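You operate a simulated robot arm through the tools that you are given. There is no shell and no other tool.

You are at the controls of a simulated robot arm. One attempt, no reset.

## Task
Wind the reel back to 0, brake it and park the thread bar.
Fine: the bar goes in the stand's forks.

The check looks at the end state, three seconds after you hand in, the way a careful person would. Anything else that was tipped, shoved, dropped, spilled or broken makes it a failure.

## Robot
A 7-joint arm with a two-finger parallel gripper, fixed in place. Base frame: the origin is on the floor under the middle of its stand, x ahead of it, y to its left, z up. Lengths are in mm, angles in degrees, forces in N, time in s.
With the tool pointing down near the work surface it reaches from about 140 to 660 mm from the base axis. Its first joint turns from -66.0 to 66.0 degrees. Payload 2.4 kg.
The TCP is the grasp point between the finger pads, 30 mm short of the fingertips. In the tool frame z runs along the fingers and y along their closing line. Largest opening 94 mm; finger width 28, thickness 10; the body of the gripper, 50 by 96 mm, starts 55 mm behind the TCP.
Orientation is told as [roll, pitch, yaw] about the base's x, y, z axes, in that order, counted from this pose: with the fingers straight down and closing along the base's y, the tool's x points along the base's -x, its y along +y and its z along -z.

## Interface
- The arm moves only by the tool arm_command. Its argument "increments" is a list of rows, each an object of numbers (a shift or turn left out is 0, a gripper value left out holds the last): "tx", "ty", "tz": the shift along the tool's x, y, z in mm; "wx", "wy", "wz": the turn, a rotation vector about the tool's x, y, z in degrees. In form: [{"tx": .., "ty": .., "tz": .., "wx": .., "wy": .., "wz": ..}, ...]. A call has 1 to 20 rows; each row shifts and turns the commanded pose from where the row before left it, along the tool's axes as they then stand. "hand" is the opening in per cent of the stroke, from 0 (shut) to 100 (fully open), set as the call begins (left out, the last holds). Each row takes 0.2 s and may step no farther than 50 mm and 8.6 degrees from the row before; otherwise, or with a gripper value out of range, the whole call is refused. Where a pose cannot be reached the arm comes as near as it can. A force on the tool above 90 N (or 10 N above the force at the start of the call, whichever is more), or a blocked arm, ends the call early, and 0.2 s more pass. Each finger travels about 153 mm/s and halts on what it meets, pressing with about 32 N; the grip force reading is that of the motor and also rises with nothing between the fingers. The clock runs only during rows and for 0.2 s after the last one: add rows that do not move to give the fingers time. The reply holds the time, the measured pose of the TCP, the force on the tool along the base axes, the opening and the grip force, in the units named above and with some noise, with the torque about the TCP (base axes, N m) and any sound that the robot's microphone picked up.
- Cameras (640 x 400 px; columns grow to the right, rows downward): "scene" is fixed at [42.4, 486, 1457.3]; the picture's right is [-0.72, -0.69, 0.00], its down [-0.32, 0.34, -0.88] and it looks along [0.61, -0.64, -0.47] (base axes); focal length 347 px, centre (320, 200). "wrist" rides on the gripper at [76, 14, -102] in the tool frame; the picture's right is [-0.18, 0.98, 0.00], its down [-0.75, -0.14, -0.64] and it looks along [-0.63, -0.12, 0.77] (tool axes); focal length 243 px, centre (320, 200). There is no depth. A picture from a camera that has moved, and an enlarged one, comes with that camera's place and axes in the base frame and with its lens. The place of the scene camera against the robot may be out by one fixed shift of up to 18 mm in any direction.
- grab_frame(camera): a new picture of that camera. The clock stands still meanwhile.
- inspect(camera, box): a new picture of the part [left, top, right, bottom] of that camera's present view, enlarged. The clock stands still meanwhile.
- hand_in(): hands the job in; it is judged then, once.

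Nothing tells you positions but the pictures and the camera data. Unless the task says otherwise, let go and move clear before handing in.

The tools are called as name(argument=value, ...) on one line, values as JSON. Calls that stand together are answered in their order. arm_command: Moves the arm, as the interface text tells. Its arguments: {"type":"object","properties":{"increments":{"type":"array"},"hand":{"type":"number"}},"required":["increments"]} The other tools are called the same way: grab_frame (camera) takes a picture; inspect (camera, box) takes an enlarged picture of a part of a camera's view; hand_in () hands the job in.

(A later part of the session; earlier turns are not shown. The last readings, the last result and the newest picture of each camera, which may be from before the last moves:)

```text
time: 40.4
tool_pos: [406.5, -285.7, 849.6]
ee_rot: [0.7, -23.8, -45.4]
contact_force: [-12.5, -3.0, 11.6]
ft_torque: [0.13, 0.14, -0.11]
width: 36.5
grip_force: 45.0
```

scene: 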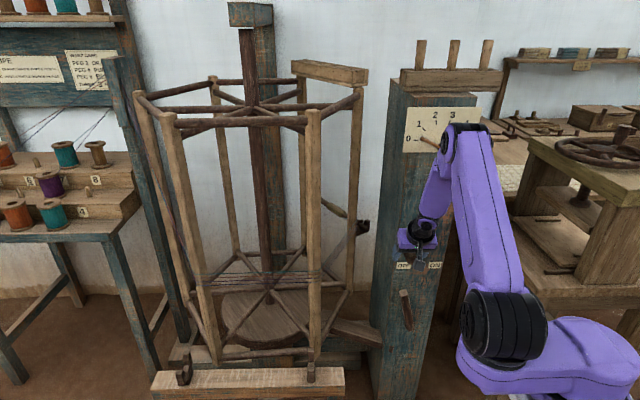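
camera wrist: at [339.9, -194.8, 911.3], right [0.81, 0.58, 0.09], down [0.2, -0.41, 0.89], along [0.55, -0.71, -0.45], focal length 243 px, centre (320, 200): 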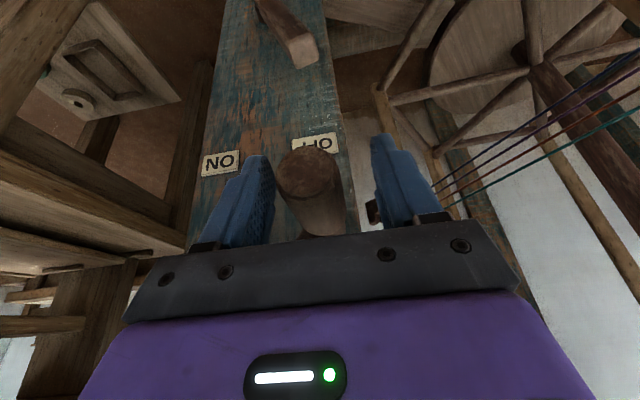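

Regripped well. Continuing through the bottom of the circle in shorter stretches.

arm_command(increments=[{"ty": -7.4, "tx": 1.9, "tz": 4.3}, {"ty": -7.7, "tx": 1.6, "tz": 3.7}, {"ty": -8.1, "tx": 1.35, "tz": 3.05}, {"ty": -8.3, "tx": 1.05, "tz": 2.4}, {"ty": -8.5, "tx": 0.75, "tz": 1.7}, {}])

grab_frame(camera="wrist")

grab_frame(camera="scene")

```text
time: 41.8
tool_pos: [377.0, -315.0, 832.0]
ee_rot: [0.6, -24.0, -45.5]
contact_force: [-10.9, -10.8, 17.9]
ft_torque: [0.36, 0.34, 0.42]
width: 36.8
grip_force: 44.6
```

```text
taken
camera wrist: at [308.5, -227.0, 895.1], right [0.82, 0.57, 0.08], down [0.2, -0.41, 0.89], along [0.54, -0.71, -0.45], focal length 243 px, centre (320, 200)
```

wrist: 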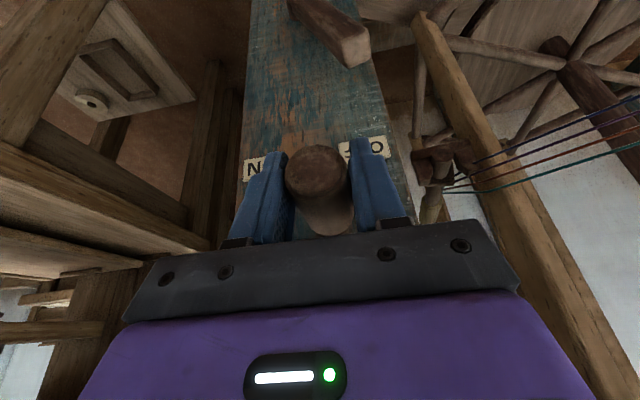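

```text
taken
```

scene: 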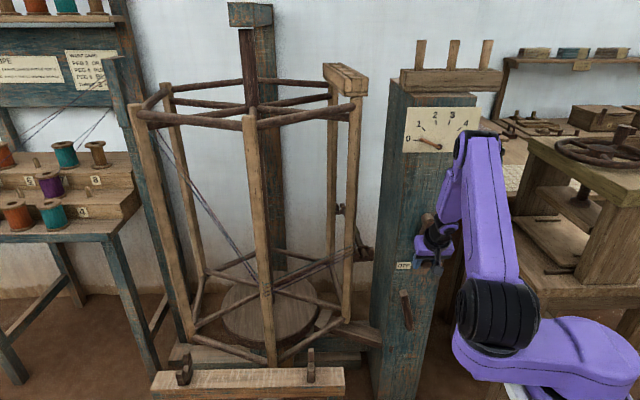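

arm_command(increments=[{"ty": -8.6, "tx": 0.3, "tz": 0.3}, {"ty": -8.7, "tx": 0.15, "tz": 0.35}, {"ty": -8.7, "tx": -0.15, "tz": -0.35}, {"ty": -8.6, "tx": -0.45, "tz": -1.05}, {"ty": -8.5, "tx": -0.75, "tz": -1.7}, {"ty": -8.3, "tx": -1.05, "tz": -2.4}, {"ty": -8.1, "tx": -1.35, "tz": -3.05}, {"ty": -7.7, "tx": -1.6, "tz": -3.7}, {}])

grab_frame(camera="wrist")

grab_frame(camera="scene")

```text
time: 43.8
tool_pos: [331.1, -359.6, 842.5]
ee_rot: [0.9, -23.9, -45.3]
contact_force: [12.3, -2.5, 4.3]
ft_torque: [-0.89, -0.82, -0.58]
width: 36.9
grip_force: 45.4
```

```text
taken
camera wrist: at [263.6, -271.4, 905.7], right [0.81, 0.58, 0.09], down [0.2, -0.41, 0.89], along [0.55, -0.71, -0.45], focal length 243 px, centre (320, 200)
```

wrist: 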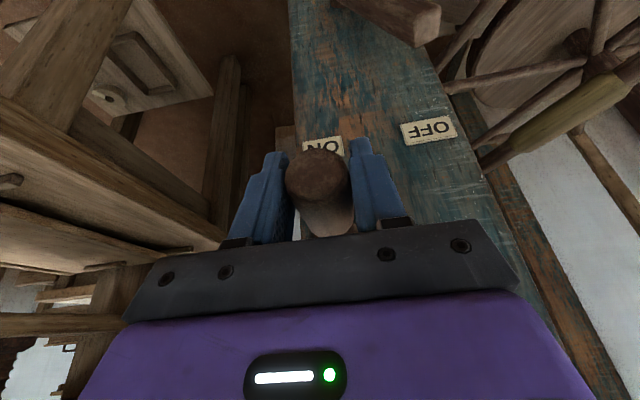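

```text
taken
```

scene: 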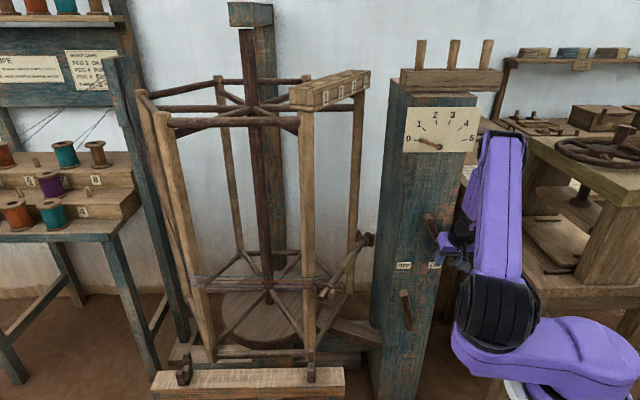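

arm_command(increments=[{"ty": -7.4, "tx": -1.9, "tz": -4.3}, {"ty": -6.9, "tx": -2.15, "tz": -4.9}, {"ty": -6.4, "tx": -2.4, "tz": -5.4}, {"ty": -5.9, "tx": -2.6, "tz": -5.9}, {"ty": -5.3, "tx": -2.8, "tz": -6.3}, {"ty": -4.7, "tx": -3.0, "tz": -6.7}, {"ty": -4.0, "tx": -3.1, "tz": -7.1}, {"ty": -3.3, "tx": -3.25, "tz": -7.4}, {"ty": -2.6, "tx": -3.35, "tz": -7.6}, {}])

inspect(camera="scene", box=[390, 90, 486, 160])

grab_frame(camera="scene")

```text
time: 46.0
tool_pos: [297.2, -390.9, 901.2]
ee_rot: [1.0, -23.5, -45.3]
contact_force: [-3.7, 19.8, -11.5]
ft_torque: [-0.91, -0.9, 0.06]
width: 36.3
grip_force: 44.8
```

```text
5.71 times, centred on (438, 125) of scene
camera zoom: at [42.4, 486.4, 1457.2], right [-0.72, -0.69, 0.0], down [-0.32, 0.34, -0.88], along [0.61, -0.64, -0.47], focal length 1982 px, centre (-354, 629)
```

zoom: 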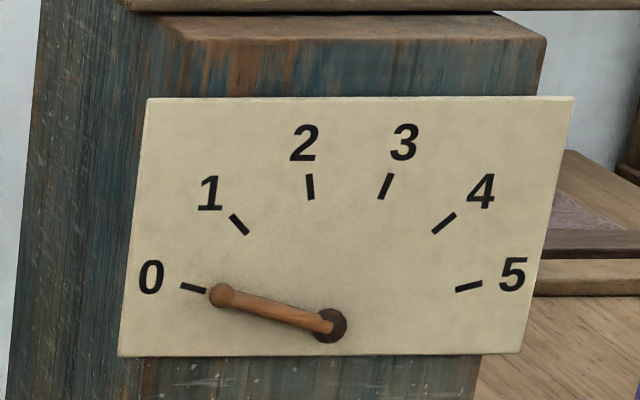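

```text
taken
```

scene: 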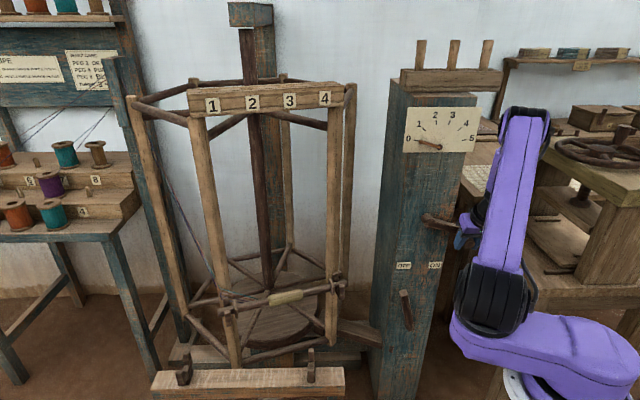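

The pointer is nearly at 0. I'll zoom right in on the dial before the last few degrees.

inspect(camera="scene", box=[408, 125, 456, 155])

inspect(camera="scene", box=[120, 60, 380, 400])

grab_frame(camera="wrist")

```text
13.33 times, centred on (432, 140) of scene
camera zoom: at [42.4, 486.4, 1457.2], right [-0.72, -0.69, 0.0], down [-0.32, 0.34, -0.88], along [0.61, -0.64, -0.47], focal length 4626 px, centre (-1173, 1000)
```

zoom: 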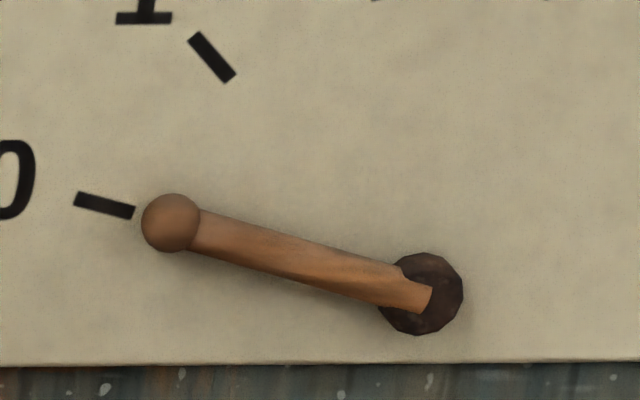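

```text
1.18 times, centred on (250, 230) of scene
camera zoom: at [42.4, 486.4, 1457.2], right [-0.72, -0.69, 0.0], down [-0.32, 0.34, -0.88], along [0.61, -0.64, -0.47], focal length 408 px, centre (402, 165)
```

zoom: 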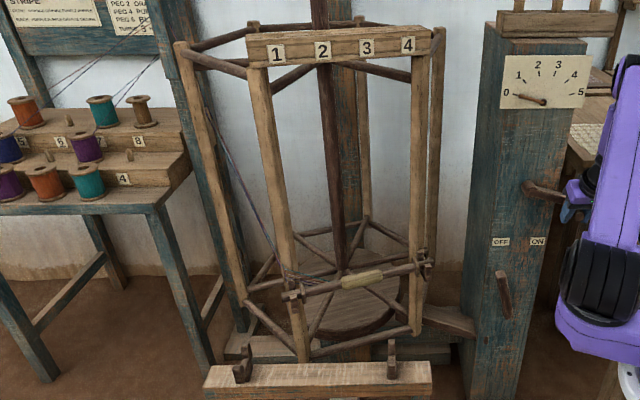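

```text
taken
camera wrist: at [229.2, -303.5, 965.1], right [0.81, 0.58, 0.09], down [0.2, -0.42, 0.89], along [0.55, -0.7, -0.45], focal length 243 px, centre (320, 200)
```

wrist: 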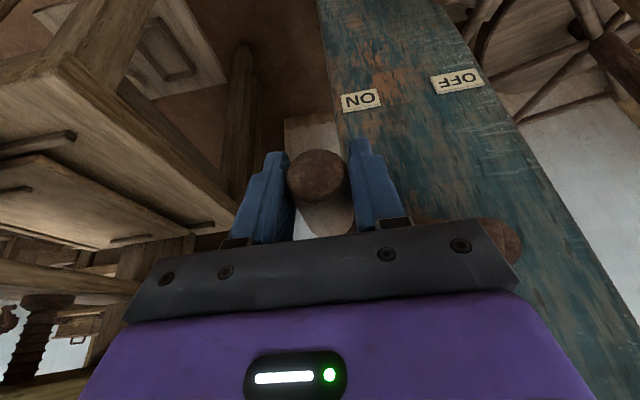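

arm_command(increments=[{"ty": -1.9, "tx": -3.45, "tz": -7.8}, {"ty": -1.1, "tx": -3.5, "tz": -7.9}, {"ty": -0.4, "tx": -3.5, "tz": -8.0}, {}, {}])

inspect(camera="scene", box=[408, 125, 456, 155])

grab_frame(camera="scene")

inspect(camera="scene", box=[140, 260, 360, 400])

```text
time: 47.2
tool_pos: [295.1, -392.2, 928.3]
ee_rot: [1.1, -23.5, -45.4]
contact_force: [-8.5, 20.2, -2.8]
ft_torque: [0.39, 0.4, 0.02]
width: 36.2
grip_force: 44.9
```

```text
13.33 times, centred on (432, 140) of scene
camera zoom: at [42.2, 486.5, 1457.1], right [-0.72, -0.69, 0.0], down [-0.32, 0.34, -0.88], along [0.61, -0.64, -0.47], focal length 4626 px, centre (-1173, 1000)
```

zoom: 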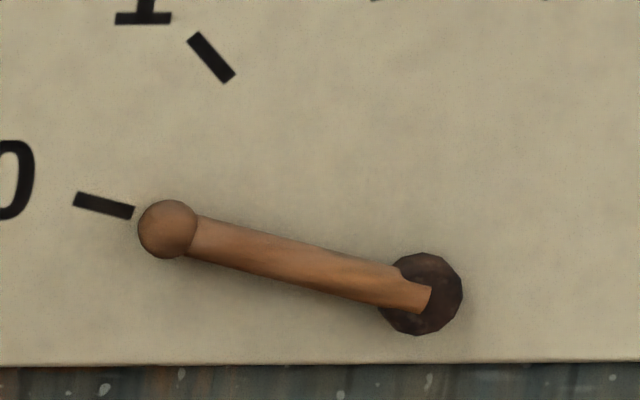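

```text
taken
```

scene: 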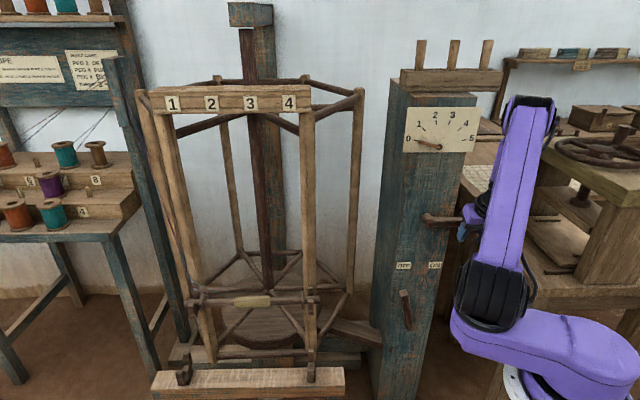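

```text
2.86 times, centred on (250, 330) of scene
camera zoom: at [42.2, 486.5, 1457.1], right [-0.72, -0.69, 0.0], down [-0.32, 0.34, -0.88], along [0.61, -0.64, -0.47], focal length 991 px, centre (520, -171)
```

zoom: 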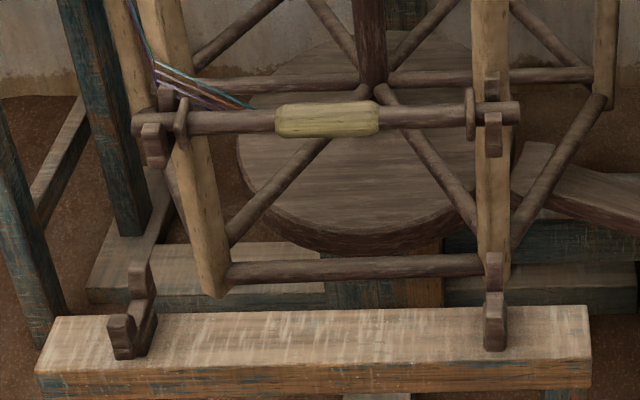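

The pointer is now parallel with the 0 tick, and the reel is about 1.4° short of facing the stand as it did at the start. I'll make a small final correction.

arm_command(increments=[{"tx": -1.0, "tz": -2.3}, {}, {}])

inspect(camera="scene", box=[140, 260, 360, 400])

inspect(camera="scene", box=[408, 125, 456, 155])

inspect(camera="scene", box=[130, 70, 380, 230])

```text
time: 48.0
tool_pos: [293.5, -394.0, 931.7]
ee_rot: [1.0, -23.5, -45.3]
contact_force: [-12.7, 23.4, -0.2]
ft_torque: [-0.19, -0.17, 0.01]
width: 36.1
grip_force: 44.7
```

```text
2.86 times, centred on (250, 330) of scene
camera zoom: at [42.0, 486.7, 1457.1], right [-0.72, -0.69, 0.0], down [-0.32, 0.34, -0.88], along [0.61, -0.64, -0.47], focal length 991 px, centre (520, -171)
```

zoom: 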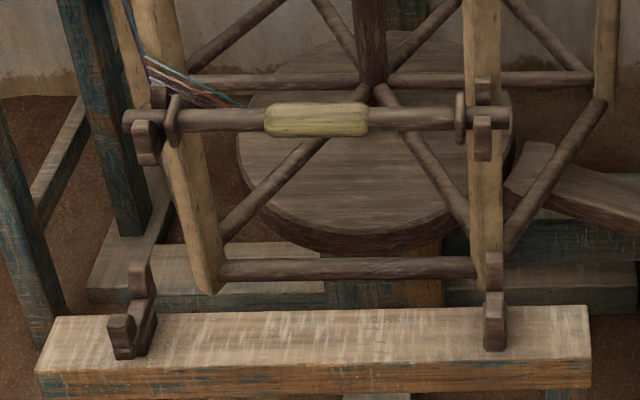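

```text
13.33 times, centred on (432, 140) of scene
camera zoom: at [42.0, 486.7, 1457.1], right [-0.72, -0.69, 0.0], down [-0.32, 0.34, -0.88], along [0.61, -0.64, -0.47], focal length 4626 px, centre (-1173, 1000)
```

zoom: 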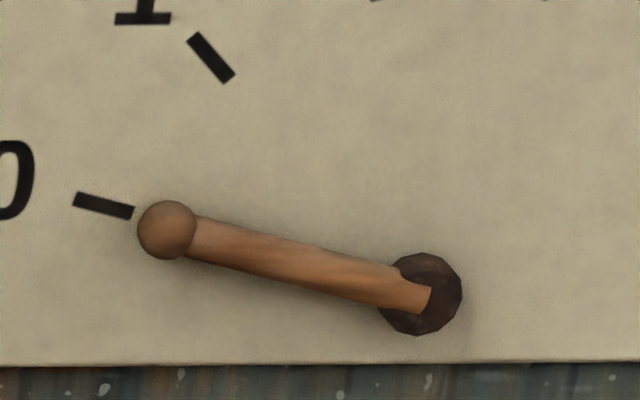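

```text
2.50 times, centred on (255, 150) of scene
camera zoom: at [42.0, 486.7, 1457.1], right [-0.72, -0.69, 0.0], down [-0.32, 0.34, -0.88], along [0.61, -0.64, -0.47], focal length 867 px, centre (482, 325)
```

zoom: 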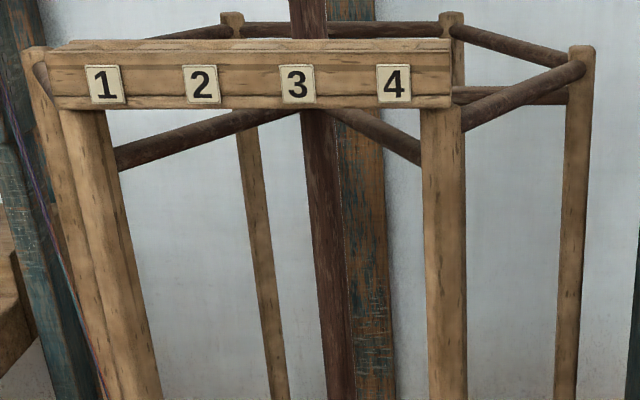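

The reel is within about 0.7° of its facing position and the pointer sits on 0. I'll nudge back a hair, release the handle and retreat.

arm_command(increments=[{"tx": 0.4, "tz": 1.0}, {}, {}])

arm_command(increments=[{}, {}, {}], hand=100)

grab_frame(camera="wrist")

inspect(camera="scene", box=[140, 260, 360, 400])

```text
time: 48.8
tool_pos: [295.4, -394.4, 930.7]
ee_rot: [1.0, -23.6, -45.4]
contact_force: [-12.8, 22.2, -2.8]
ft_torque: [0.0, 0.03, 0.04]
width: 36.1
grip_force: 45.1
```

```text
time: 49.6
tool_pos: [295.4, -396.0, 932.2]
ee_rot: [0.8, -23.9, -45.3]
contact_force: [0.3, -0.9, -0.1]
ft_torque: [0.0, -0.01, -0.01]
width: 93.9
grip_force: 0.0
```

```text
taken
camera wrist: at [227.0, -308.6, 994.5], right [0.81, 0.58, 0.09], down [0.2, -0.41, 0.89], along [0.55, -0.71, -0.45], focal length 243 px, centre (320, 200)
```

wrist: 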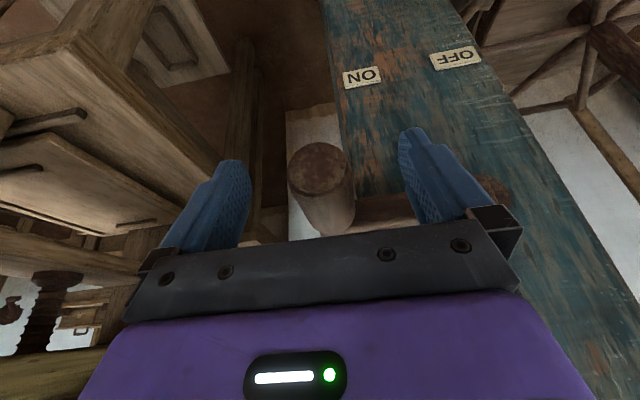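

```text
2.86 times, centred on (250, 330) of scene
camera zoom: at [42.4, 486.0, 1457.3], right [-0.72, -0.69, 0.0], down [-0.32, 0.34, -0.88], along [0.61, -0.64, -0.47], focal length 991 px, centre (520, -171)
```

zoom: 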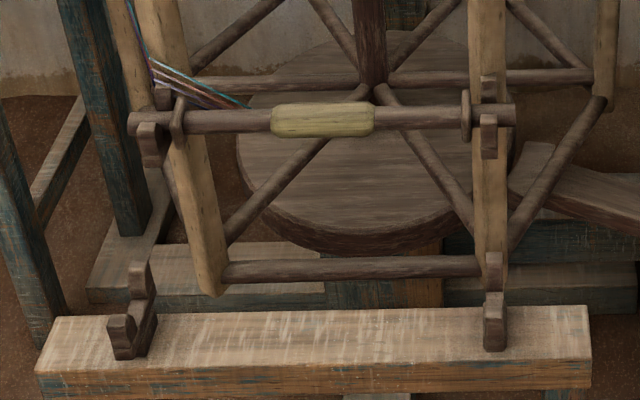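

The handle is free and the reel stayed put. I'll retreat, then go down to the brake lever at OFF.

arm_command(increments=[{"tz": -14}, {"tz": -14}, {"tz": -14}, {"tz": -14}, {"tz": -14}, {"tz": -14}, {"tz": -14}, {"tx": 16, "tz": -7}, {"tx": 16, "tz": -7}, {}])

arm_command(increments=[{"tx": 5.2, "ty": 10.8, "tz": 17.2}, {"tx": 5.2, "ty": 10.8, "tz": 17.2}, {"tx": 5.2, "ty": 10.8, "tz": 17.2}, {"tx": 5.2, "ty": 10.8, "tz": 17.2}, {"tx": 5.2, "ty": 10.8, "tz": 17.2}, {"tx": 5.2, "ty": 10.8, "tz": 17.2}, {"tx": 5.2, "ty": 10.8, "tz": 17.2}, {"tx": 5.2, "ty": 10.8, "tz": 17.2}, {"tx": 5.2, "ty": 10.8, "tz": 17.2}, {"tx": 5.2, "ty": 10.8, "tz": 17.2}, {"tx": 5.2, "ty": 10.8, "tz": 17.2}, {"tx": 5.2, "ty": 10.8, "tz": 17.2}, {"tx": 5.2, "ty": 10.8, "tz": 17.2}, {"tx": 5.2, "ty": 10.8, "tz": 17.2}, {}])

grab_frame(camera="wrist")

grab_frame(camera="scene")

```text
time: 51.8
tool_pos: [241.9, -343.5, 1019.9]
ee_rot: [0.8, -23.9, -45.2]
contact_force: [-0.3, -0.5, 1.3]
ft_torque: [0.0, 0.02, 0.05]
width: 94.1
grip_force: 0.1
```

```text
time: 55.0
tool_pos: [373.7, -256.5, 773.9]
ee_rot: [0.7, -23.8, -45.1]
contact_force: [-0.5, 0.0, 0.5]
ft_torque: [-0.02, 0.0, 0.01]
width: 93.8
grip_force: 0.0
```

```text
taken
camera wrist: at [303.9, -168.5, 836.2], right [0.81, 0.58, 0.09], down [0.2, -0.41, 0.89], along [0.55, -0.71, -0.45], focal length 243 px, centre (320, 200)
```

wrist: 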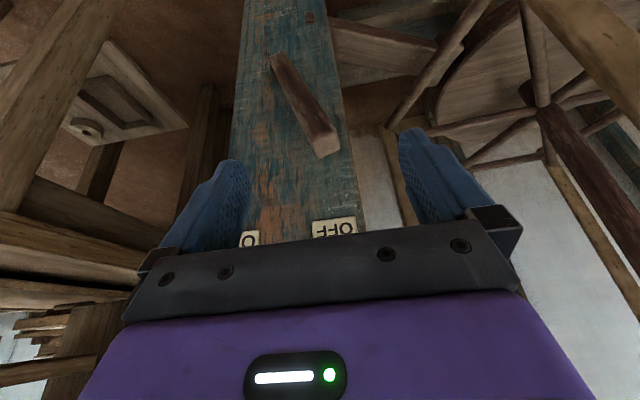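

```text
taken
```

scene: 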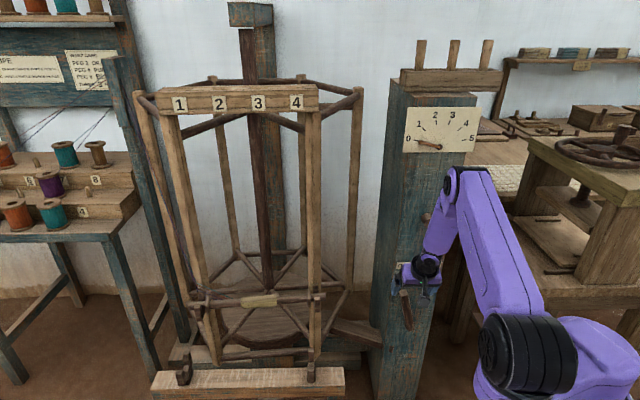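

The reel is slowly creeping back on its own (the crank's weight), so I'll set the brake promptly to stop the drift and then judge the dial. Going onto the lever now.

arm_command(increments=[{"wy": -4.5, "ty": 1}, {"wy": -4.5, "ty": 1}, {"tx": 0.8, "tz": 28}, {"tx": 0.8, "tz": 28}, {"tx": 0.8, "tz": 28}, {"tx": 0.8, "tz": 28}, {"tx": 0.8, "tz": 27}], hand=70)

grab_frame(camera="wrist")

grab_frame(camera="scene")

```text
time: 56.6
tool_pos: [425.9, -303.8, 653.3]
ee_rot: [0.8, -32.9, -45.6]
contact_force: [-10.1, -2.9, 9.6]
ft_torque: [-0.41, 0.49, -0.25]
width: 71.5
grip_force: 5.3
out of reach, approached as far as the arm can: row 1
```

```text
taken
camera wrist: at [352.0, -209.7, 697.6], right [0.81, 0.58, 0.11], down [0.09, -0.31, 0.95], along [0.59, -0.75, -0.3], focal length 243 px, centre (320, 200)
```

wrist: 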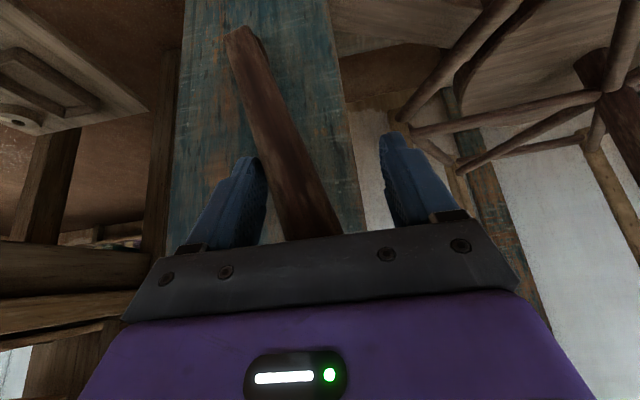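

```text
taken
```

scene: 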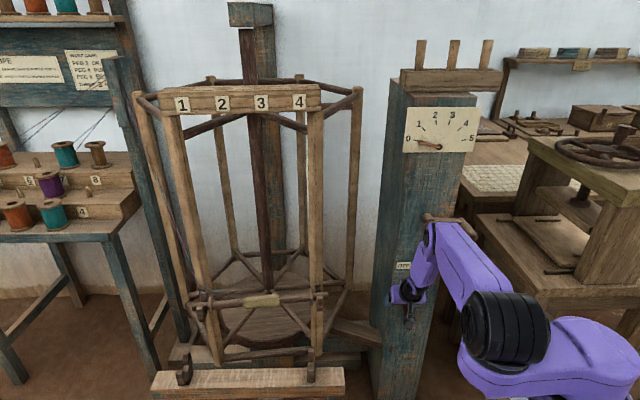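

arm_command(increments=[{"ty": -19}, {"ty": -19}, {"ty": -19}, {"ty": -19}, {"ty": -15}, {"ty": -12}, {"ty": -8}])

grab_frame(camera="wrist")

grab_frame(camera="scene")

```text
time: 58.2
tool_pos: [349.6, -381.0, 652.3]
ee_rot: [0.8, -32.8, -45.4]
contact_force: [1.0, 0.7, 0.2]
ft_torque: [-0.01, 0.01, -0.02]
width: 65.8
grip_force: 0.1
```

```text
taken
camera wrist: at [274.9, -286.4, 696.5], right [0.8, 0.59, 0.11], down [0.09, -0.31, 0.95], along [0.59, -0.75, -0.3], focal length 243 px, centre (320, 200)
```

wrist: 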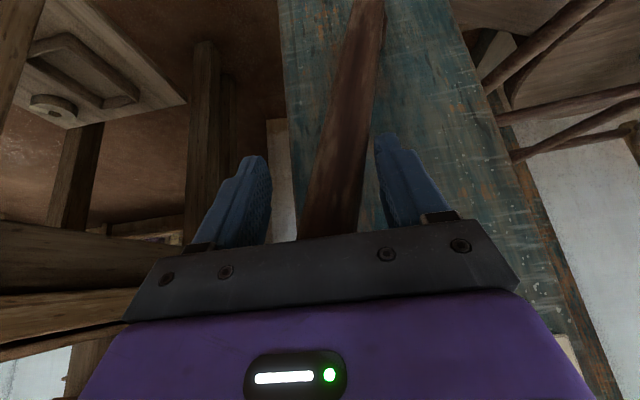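

```text
taken
```

scene: 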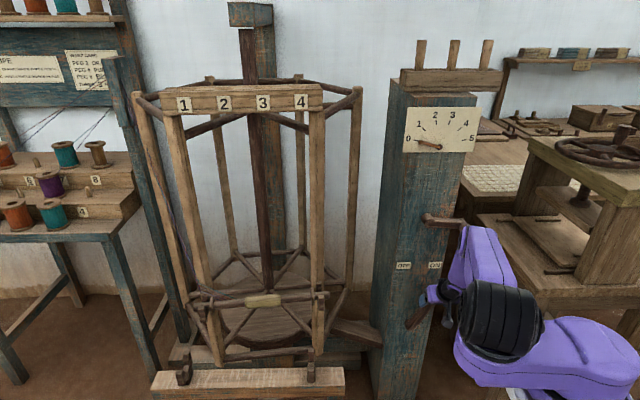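

The brake lever is back at ON. I'll check the dial and reel closely to see how far it crept before braking.

inspect(camera="scene", box=[408, 125, 456, 155])

inspect(camera="scene", box=[140, 260, 360, 400])

inspect(camera="scene", box=[130, 70, 380, 230])

```text
13.33 times, centred on (432, 140) of scene
camera zoom: at [42.4, 486.0, 1457.3], right [-0.72, -0.69, 0.0], down [-0.32, 0.34, -0.88], along [0.61, -0.64, -0.47], focal length 4626 px, centre (-1173, 1000)
```

zoom: 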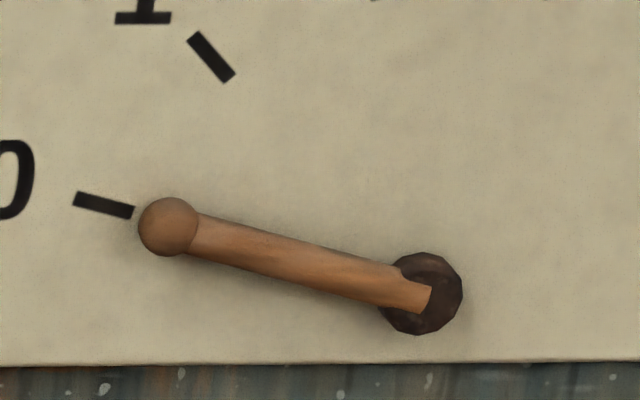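

```text
2.86 times, centred on (250, 330) of scene
camera zoom: at [42.4, 486.0, 1457.3], right [-0.72, -0.69, 0.0], down [-0.32, 0.34, -0.88], along [0.61, -0.64, -0.47], focal length 991 px, centre (520, -171)
```

zoom: 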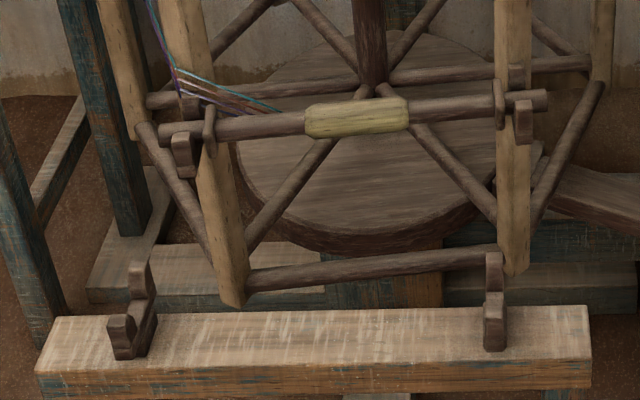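

```text
2.50 times, centred on (255, 150) of scene
camera zoom: at [42.4, 486.0, 1457.3], right [-0.72, -0.69, 0.0], down [-0.32, 0.34, -0.88], along [0.61, -0.64, -0.47], focal length 867 px, centre (482, 325)
```

zoom: 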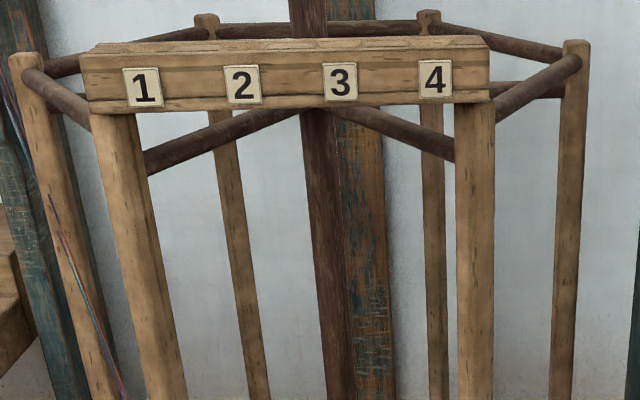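

The reel crept about 7° (0.02 turn) before the brake caught it. I'd rather have it exact, so I'll release the brake, lift the crank slightly past 0 to allow for the creep, and re-brake faster. First, lever to OFF.

arm_command(increments=[{"ty": 18}, {"ty": 18}, {"ty": 18}, {"ty": 18}, {"ty": 18}, {"ty": 14}, {}])

grab_frame(camera="wrist")

inspect(camera="scene", box=[140, 260, 360, 400])

```text
time: 59.8
tool_pos: [423.2, -307.0, 652.5]
ee_rot: [0.9, -32.9, -45.2]
contact_force: [0.2, 0.2, -0.1]
ft_torque: [-0.02, -0.02, -0.02]
width: 66.1
grip_force: 0.1
```

```text
taken
camera wrist: at [349.0, -212.8, 698.1], right [0.8, 0.59, 0.11], down [0.09, -0.31, 0.95], along [0.59, -0.75, -0.3], focal length 243 px, centre (320, 200)
```

wrist: 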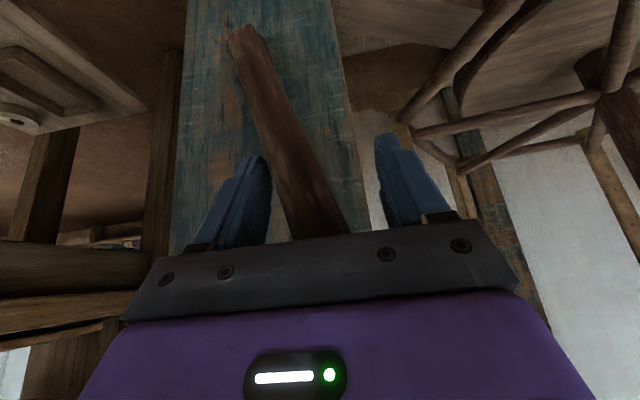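

```text
2.86 times, centred on (250, 330) of scene
camera zoom: at [42.4, 486.0, 1457.3], right [-0.72, -0.69, 0.0], down [-0.32, 0.34, -0.88], along [0.61, -0.64, -0.47], focal length 991 px, centre (520, -171)
```

zoom: 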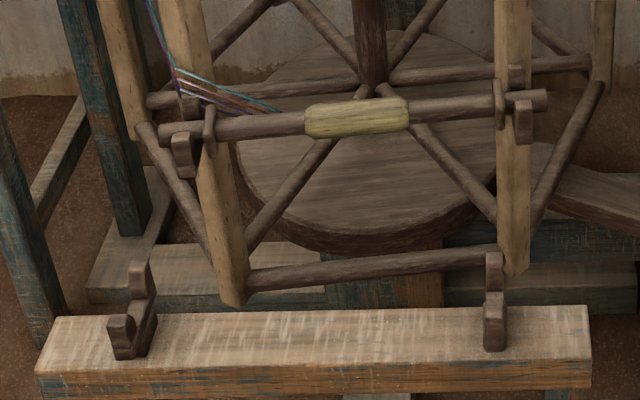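

arm_command(increments=[{"wy": 2.9}, {"tx": -7.9, "tz": -28.8}, {"tx": -7.9, "tz": -28.8}, {"tx": -7.9, "tz": -28.8}, {"tx": -7.9, "tz": -28.8}, {"tx": -7.9, "tz": -28.8}, {"tx": -7.9, "tz": -28.8}, {"tx": -7.9, "tz": -28.8}, {"tx": -7.9, "tz": -28.8}, {"tx": -7.9, "tz": -28.8}, {"tx": -7.9, "tz": -28.8}, {"tx": -7.9, "tz": -28.8}, {"tx": -7.9, "tz": -28.8}, {}], hand=100)

grab_frame(camera="wrist")

grab_frame(camera="scene")

inspect(camera="scene", box=[140, 260, 360, 400])

```text
time: 62.8
tool_pos: [356.6, -245.5, 999.2]
ee_rot: [0.9, -29.9, -45.4]
contact_force: [-0.3, 0.0, -0.1]
ft_torque: [-0.01, 0.02, 0.0]
width: 93.9
grip_force: 0.1
```

```text
taken
camera wrist: at [283.5, -153.6, 1051.2], right [0.81, 0.58, 0.1], down [0.13, -0.34, 0.93], along [0.58, -0.74, -0.35], focal length 243 px, centre (320, 200)
```

wrist: 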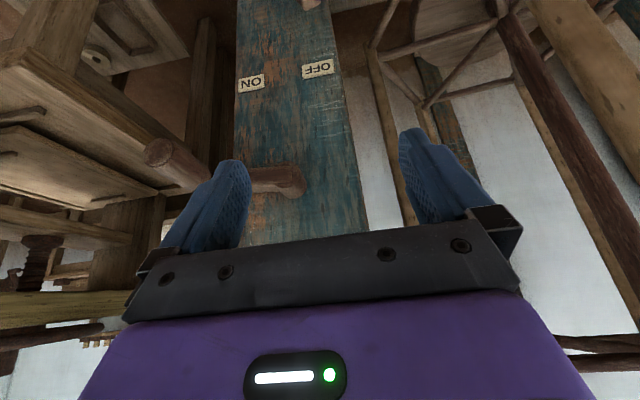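

```text
taken
```

scene: 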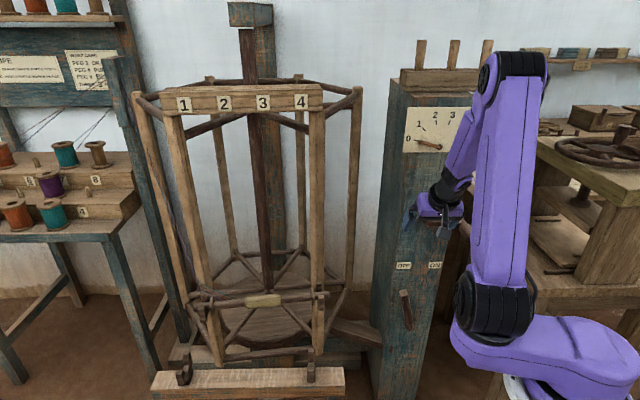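

```text
2.86 times, centred on (250, 330) of scene
camera zoom: at [42.4, 486.0, 1457.3], right [-0.72, -0.69, 0.0], down [-0.32, 0.34, -0.88], along [0.61, -0.64, -0.47], focal length 991 px, centre (520, -171)
```

zoom: 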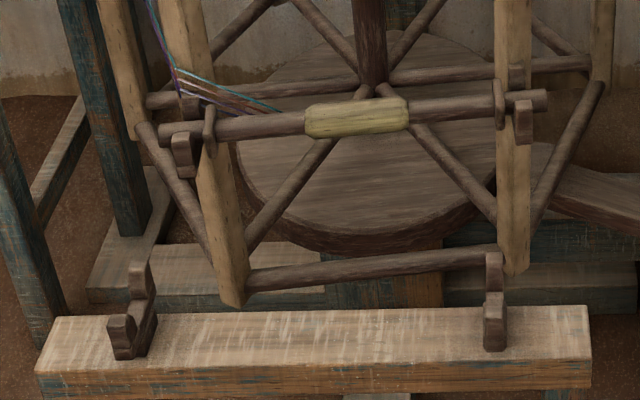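

Interesting: with the brake off again the reel now stays perfectly still, so the earlier creep was just slow coasting after release. I'll go back to the handle, nudge it to 0, hold until settled, and release gently.

arm_command(increments=[{"ty": -24.7}, {"ty": -24.7}, {"ty": -24.7}, {"ty": -24.7}, {"ty": -24.7}, {"ty": -24.7}, {"tx": -13.7, "tz": 10}, {}])

grab_frame(camera="wrist")

```text
time: 64.6
tool_pos: [263.9, -362.8, 996.4]
ee_rot: [0.8, -30.0, -45.3]
contact_force: [-0.6, 1.3, 0.0]
ft_torque: [0.0, 0.0, 0.01]
width: 94.0
grip_force: 0.0
```

```text
taken
camera wrist: at [191.0, -270.8, 1047.5], right [0.81, 0.58, 0.1], down [0.13, -0.34, 0.93], along [0.58, -0.74, -0.35], focal length 243 px, centre (320, 200)
```

wrist: 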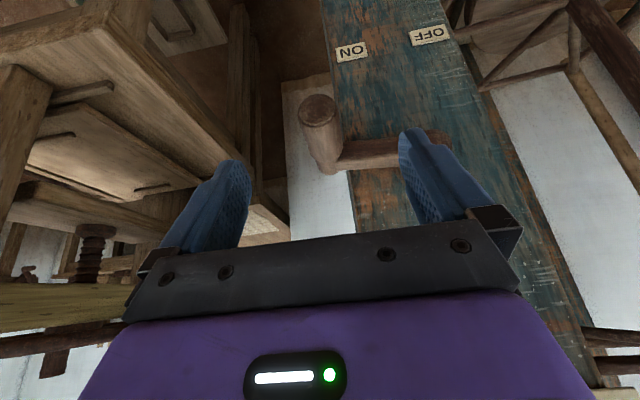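

arm_command(increments=[{"tz": 18}, {"tz": 18}, {"tz": 18}, {"tz": 18}, {"tz": 17.5}, {}])

grab_frame(camera="wrist")

```text
time: 66.0
tool_pos: [295.2, -392.1, 919.2]
ee_rot: [0.7, -30.0, -45.3]
contact_force: [-0.6, 0.7, 0.8]
ft_torque: [0.0, 0.01, 0.01]
width: 94.4
grip_force: 0.1
```

```text
taken
camera wrist: at [223.3, -301.2, 969.9], right [0.81, 0.58, 0.1], down [0.13, -0.34, 0.93], along [0.58, -0.74, -0.35], focal length 243 px, centre (320, 200)
```

wrist: 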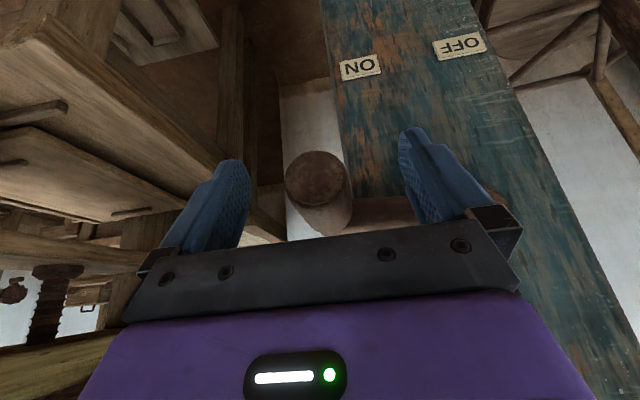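

arm_command(increments=[{}, {}, {}], hand=0)

inspect(camera="scene", box=[140, 260, 360, 400])

```text
time: 66.8
tool_pos: [295.3, -393.9, 919.0]
ee_rot: [0.8, -30.0, -45.4]
contact_force: [-1.2, -3.9, -2.7]
ft_torque: [-0.11, -0.08, 0.0]
width: 35.8
grip_force: 45.1
```

```text
2.86 times, centred on (250, 330) of scene
camera zoom: at [42.4, 485.9, 1457.4], right [-0.72, -0.69, 0.0], down [-0.32, 0.34, -0.88], along [0.61, -0.64, -0.47], focal length 991 px, centre (520, -171)
```

zoom: 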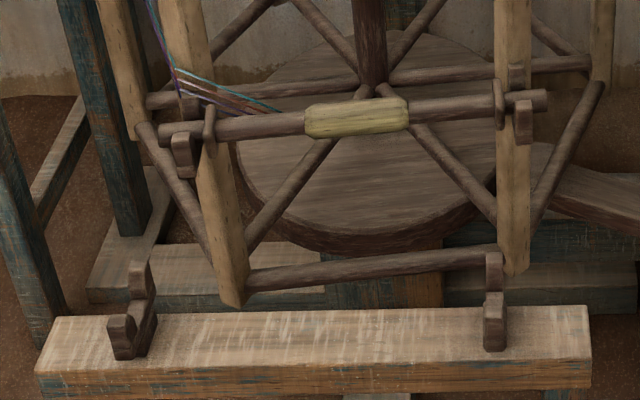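

arm_command(increments=[{"tx": -1.44, "ty": -0.2, "tz": -2.49}, {"tx": -1.44, "ty": -0.2, "tz": -2.49}, {"tx": -1.44, "ty": -0.1, "tz": -2.49}, {"tx": -1.44, "tz": -2.49}, {}, {}, {}, {}])

inspect(camera="scene", box=[140, 260, 360, 400])

```text
time: 68.6
tool_pos: [294.5, -393.9, 929.5]
ee_rot: [0.8, -30.0, -45.3]
contact_force: [-1.2, -6.8, -0.2]
ft_torque: [-0.13, -0.12, -0.03]
width: 35.9
grip_force: 44.6
```

```text
2.86 times, centred on (250, 330) of scene
camera zoom: at [42.3, 485.9, 1457.4], right [-0.72, -0.69, 0.0], down [-0.32, 0.34, -0.88], along [0.61, -0.64, -0.47], focal length 991 px, centre (520, -171)
```

zoom: 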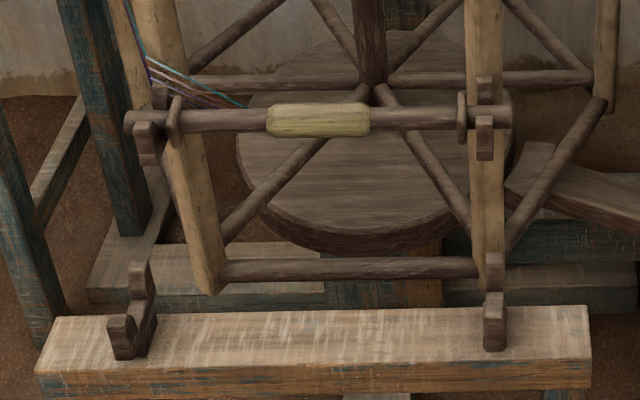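

The reel is back in its starting alignment with almost no residual force. Releasing now and checking for creep.

arm_command(increments=[{}, {}, {}], hand=100)

inspect(camera="scene", box=[140, 260, 360, 400])

grab_frame(camera="wrist")

```text
time: 69.4
tool_pos: [294.6, -395.2, 931.4]
ee_rot: [0.8, -29.9, -45.4]
contact_force: [1.2, -0.4, -0.8]
ft_torque: [0.0, -0.02, -0.02]
width: 94.0
grip_force: 0.1
```

```text
2.86 times, centred on (250, 330) of scene
camera zoom: at [42.4, 486.0, 1457.3], right [-0.72, -0.69, 0.0], down [-0.32, 0.34, -0.88], along [0.61, -0.64, -0.47], focal length 991 px, centre (520, -171)
```

zoom: 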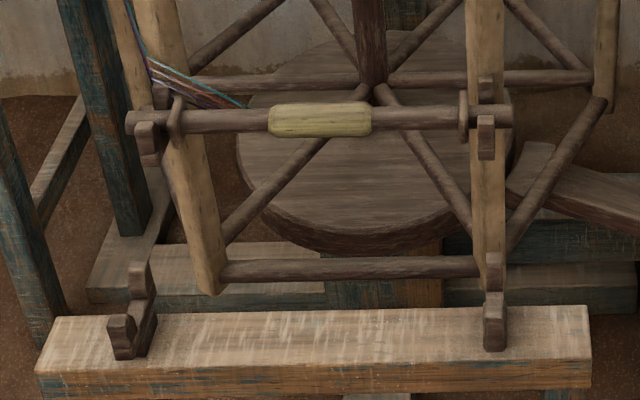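

```text
taken
camera wrist: at [222.4, -301.5, 981.0], right [0.81, 0.58, 0.1], down [0.13, -0.34, 0.93], along [0.58, -0.74, -0.35], focal length 243 px, centre (320, 200)
```

wrist: 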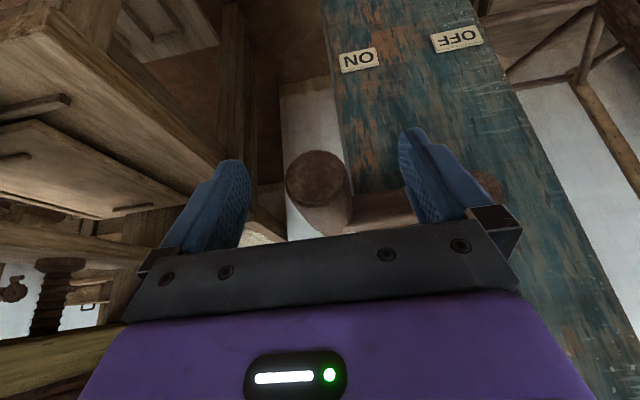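

Alignment is exact with almost no creep. Moving swiftly to the lever now.

arm_command(increments=[{"tz": -30}, {"tz": -30}, {"tz": -30}, {"ty": 31, "tx": 5.2, "tz": -3}, {"ty": 31, "tx": 5.2, "tz": -3}, {"ty": 31, "tx": 5.2, "tz": -3}, {"ty": 31}, {"ty": 30}, {"tx": 10.2, "tz": 37.5}, {"tx": 10.2, "tz": 37.5}, {"tx": 10.2, "tz": 37.5}, {"tx": 10.2, "tz": 37.5}, {"tx": 10.2, "tz": 37.5}, {"tx": 10.2, "tz": 37.5}, {"tx": 10.2, "tz": 37.5}, {"tx": 10.2, "tz": 37.5}, {"tx": 5, "tz": 17.7}, {"tx": 5, "tz": 17.7}, {"tx": 5, "tz": 17.7}])

grab_frame(camera="wrist")

inspect(camera="scene", box=[140, 260, 360, 400])

```text
time: 73.4
tool_pos: [427.1, -303.1, 655.9]
ee_rot: [0.8, -30.0, -45.3]
contact_force: [-1.4, 0.5, 0.3]
ft_torque: [0.01, -0.02, 0.01]
width: 94.1
grip_force: 0.1
```

```text
taken
camera wrist: at [354.5, -210.9, 707.6], right [0.81, 0.58, 0.1], down [0.13, -0.34, 0.93], along [0.58, -0.74, -0.35], focal length 243 px, centre (320, 200)
```

wrist: 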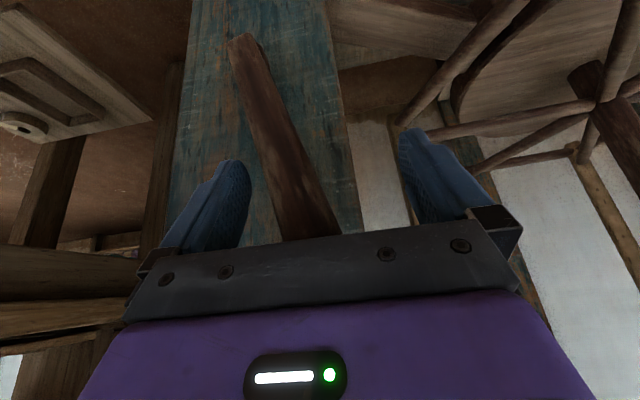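

```text
2.86 times, centred on (250, 330) of scene
camera zoom: at [42.4, 486.0, 1457.3], right [-0.72, -0.69, 0.0], down [-0.32, 0.34, -0.88], along [0.61, -0.64, -0.47], focal length 991 px, centre (520, -171)
```

zoom: 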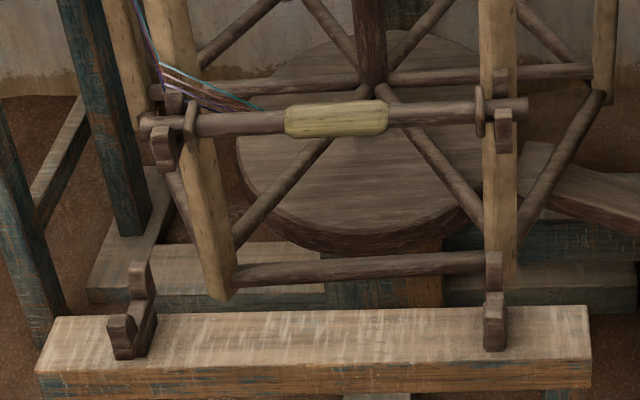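

The slow creep is back (about 0.8°/s), so the crank does sag a little. The lever is still OFF, so I'll return to the crank, set it about 4° past 0 and repeat this quick transfer, so that it lands on 0 when the brake engages.

arm_command(increments=[{"tx": -9.65, "tz": -35}, {"tx": -9.65, "tz": -35}, {"tx": -9.65, "tz": -35}, {"tx": -9.65, "tz": -35}, {"tx": -9.65, "tz": -35}, {"tx": -9.65, "tz": -35}, {"tx": -9.65, "tz": -35}, {"tx": -9.65, "tz": -35}, {"tx": -9.65, "tz": -35}, {"tx": -9.65, "tz": -35}, {"ty": -31.4}, {"ty": -31.4}, {"ty": -31.4}, {"ty": -31.4}, {"ty": -31.4}, {"tx": -12, "tz": 8}, {}])

grab_frame(camera="wrist")

inspect(camera="scene", box=[140, 260, 360, 400])

```text
time: 77.0
tool_pos: [259.1, -363.2, 1005.5]
ee_rot: [0.8, -30.0, -45.2]
contact_force: [0.4, 0.3, -0.5]
ft_torque: [0.0, -0.01, -0.01]
width: 94.0
grip_force: 0.0
```

```text
taken
camera wrist: at [185.9, -271.7, 1055.6], right [0.81, 0.58, 0.1], down [0.13, -0.34, 0.93], along [0.58, -0.74, -0.35], focal length 243 px, centre (320, 200)
```

wrist: 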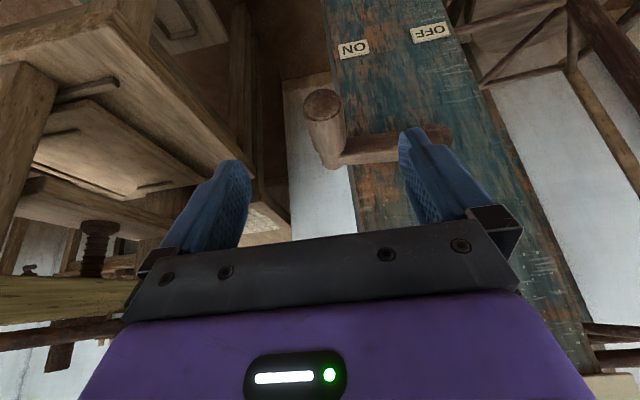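

```text
2.86 times, centred on (250, 330) of scene
camera zoom: at [42.4, 486.0, 1457.3], right [-0.72, -0.69, 0.0], down [-0.32, 0.34, -0.88], along [0.61, -0.64, -0.47], focal length 991 px, centre (520, -171)
```

zoom: 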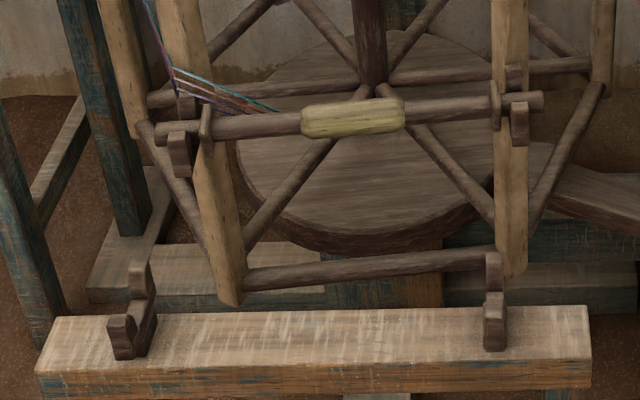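

arm_command(increments=[{"ty": 4, "tx": 1.4}, {"tz": 19.7}, {"tz": 19.7}, {"tz": 19.7}, {"tz": 19.7}, {"tz": 19.7}, {}])

grab_frame(camera="wrist")

inspect(camera="scene", box=[140, 260, 360, 400])

```text
time: 78.6
tool_pos: [296.3, -394.0, 918.8]
ee_rot: [0.9, -30.0, -45.4]
contact_force: [-0.5, -1.3, -0.7]
ft_torque: [0.02, -0.02, 0.01]
width: 93.8
grip_force: 0.0
```

```text
taken
camera wrist: at [223.7, -301.9, 969.6], right [0.81, 0.58, 0.1], down [0.13, -0.34, 0.93], along [0.58, -0.74, -0.35], focal length 243 px, centre (320, 200)
```

wrist: 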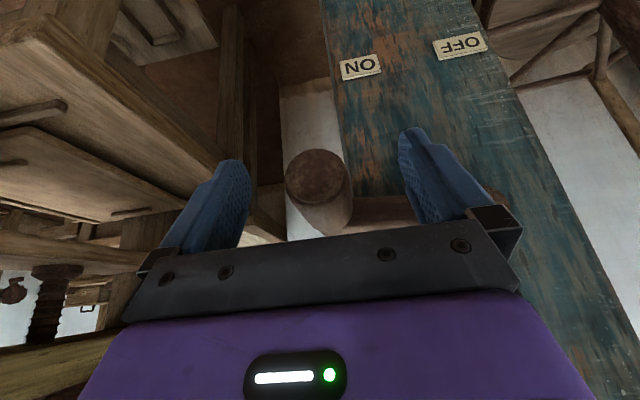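

```text
2.86 times, centred on (250, 330) of scene
camera zoom: at [42.4, 486.0, 1457.3], right [-0.72, -0.69, 0.0], down [-0.32, 0.34, -0.88], along [0.61, -0.64, -0.47], focal length 991 px, centre (520, -171)
```

zoom: 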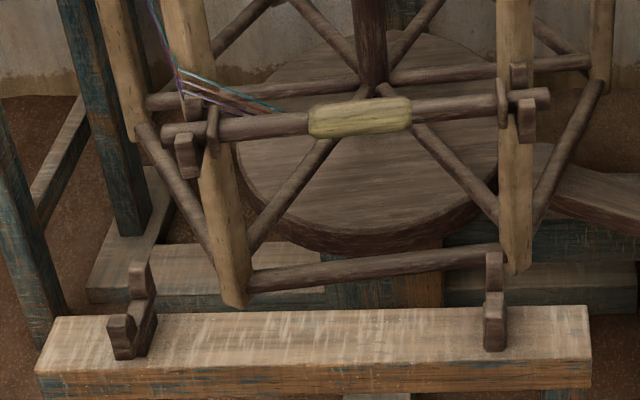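

arm_command(increments=[{}, {}, {}, {"tx": -1.5, "tz": -2.6}, {"tx": -1.5, "tz": -2.6}, {"tx": -1.5, "tz": -2.6}, {"tx": -1.5, "tz": -2.6}, {"tx": -1.5, "tz": -2.6}, {"tx": -1.5, "tz": -2.6}, {}, {}, {}, {}], hand=0)

inspect(camera="scene", box=[140, 260, 360, 400])

```text
time: 81.4
tool_pos: [295.8, -394.1, 936.3]
ee_rot: [0.9, -30.0, -45.4]
contact_force: [-10.1, -4.3, -0.1]
ft_torque: [-0.02, -0.01, 0.06]
width: 36.2
grip_force: 44.8
```

```text
2.86 times, centred on (250, 330) of scene
camera zoom: at [42.1, 485.9, 1457.3], right [-0.72, -0.69, 0.0], down [-0.32, 0.34, -0.88], along [0.61, -0.64, -0.47], focal length 991 px, centre (520, -171)
```

zoom: 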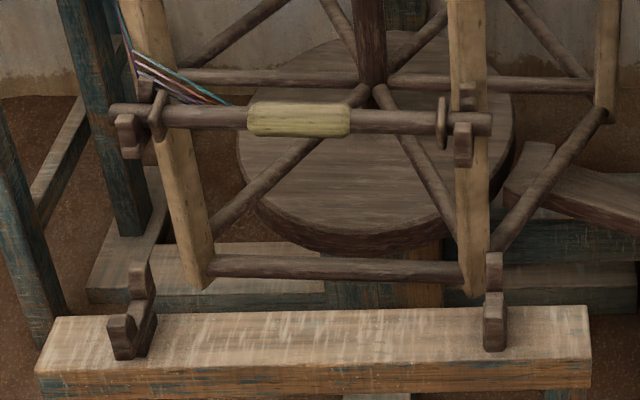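

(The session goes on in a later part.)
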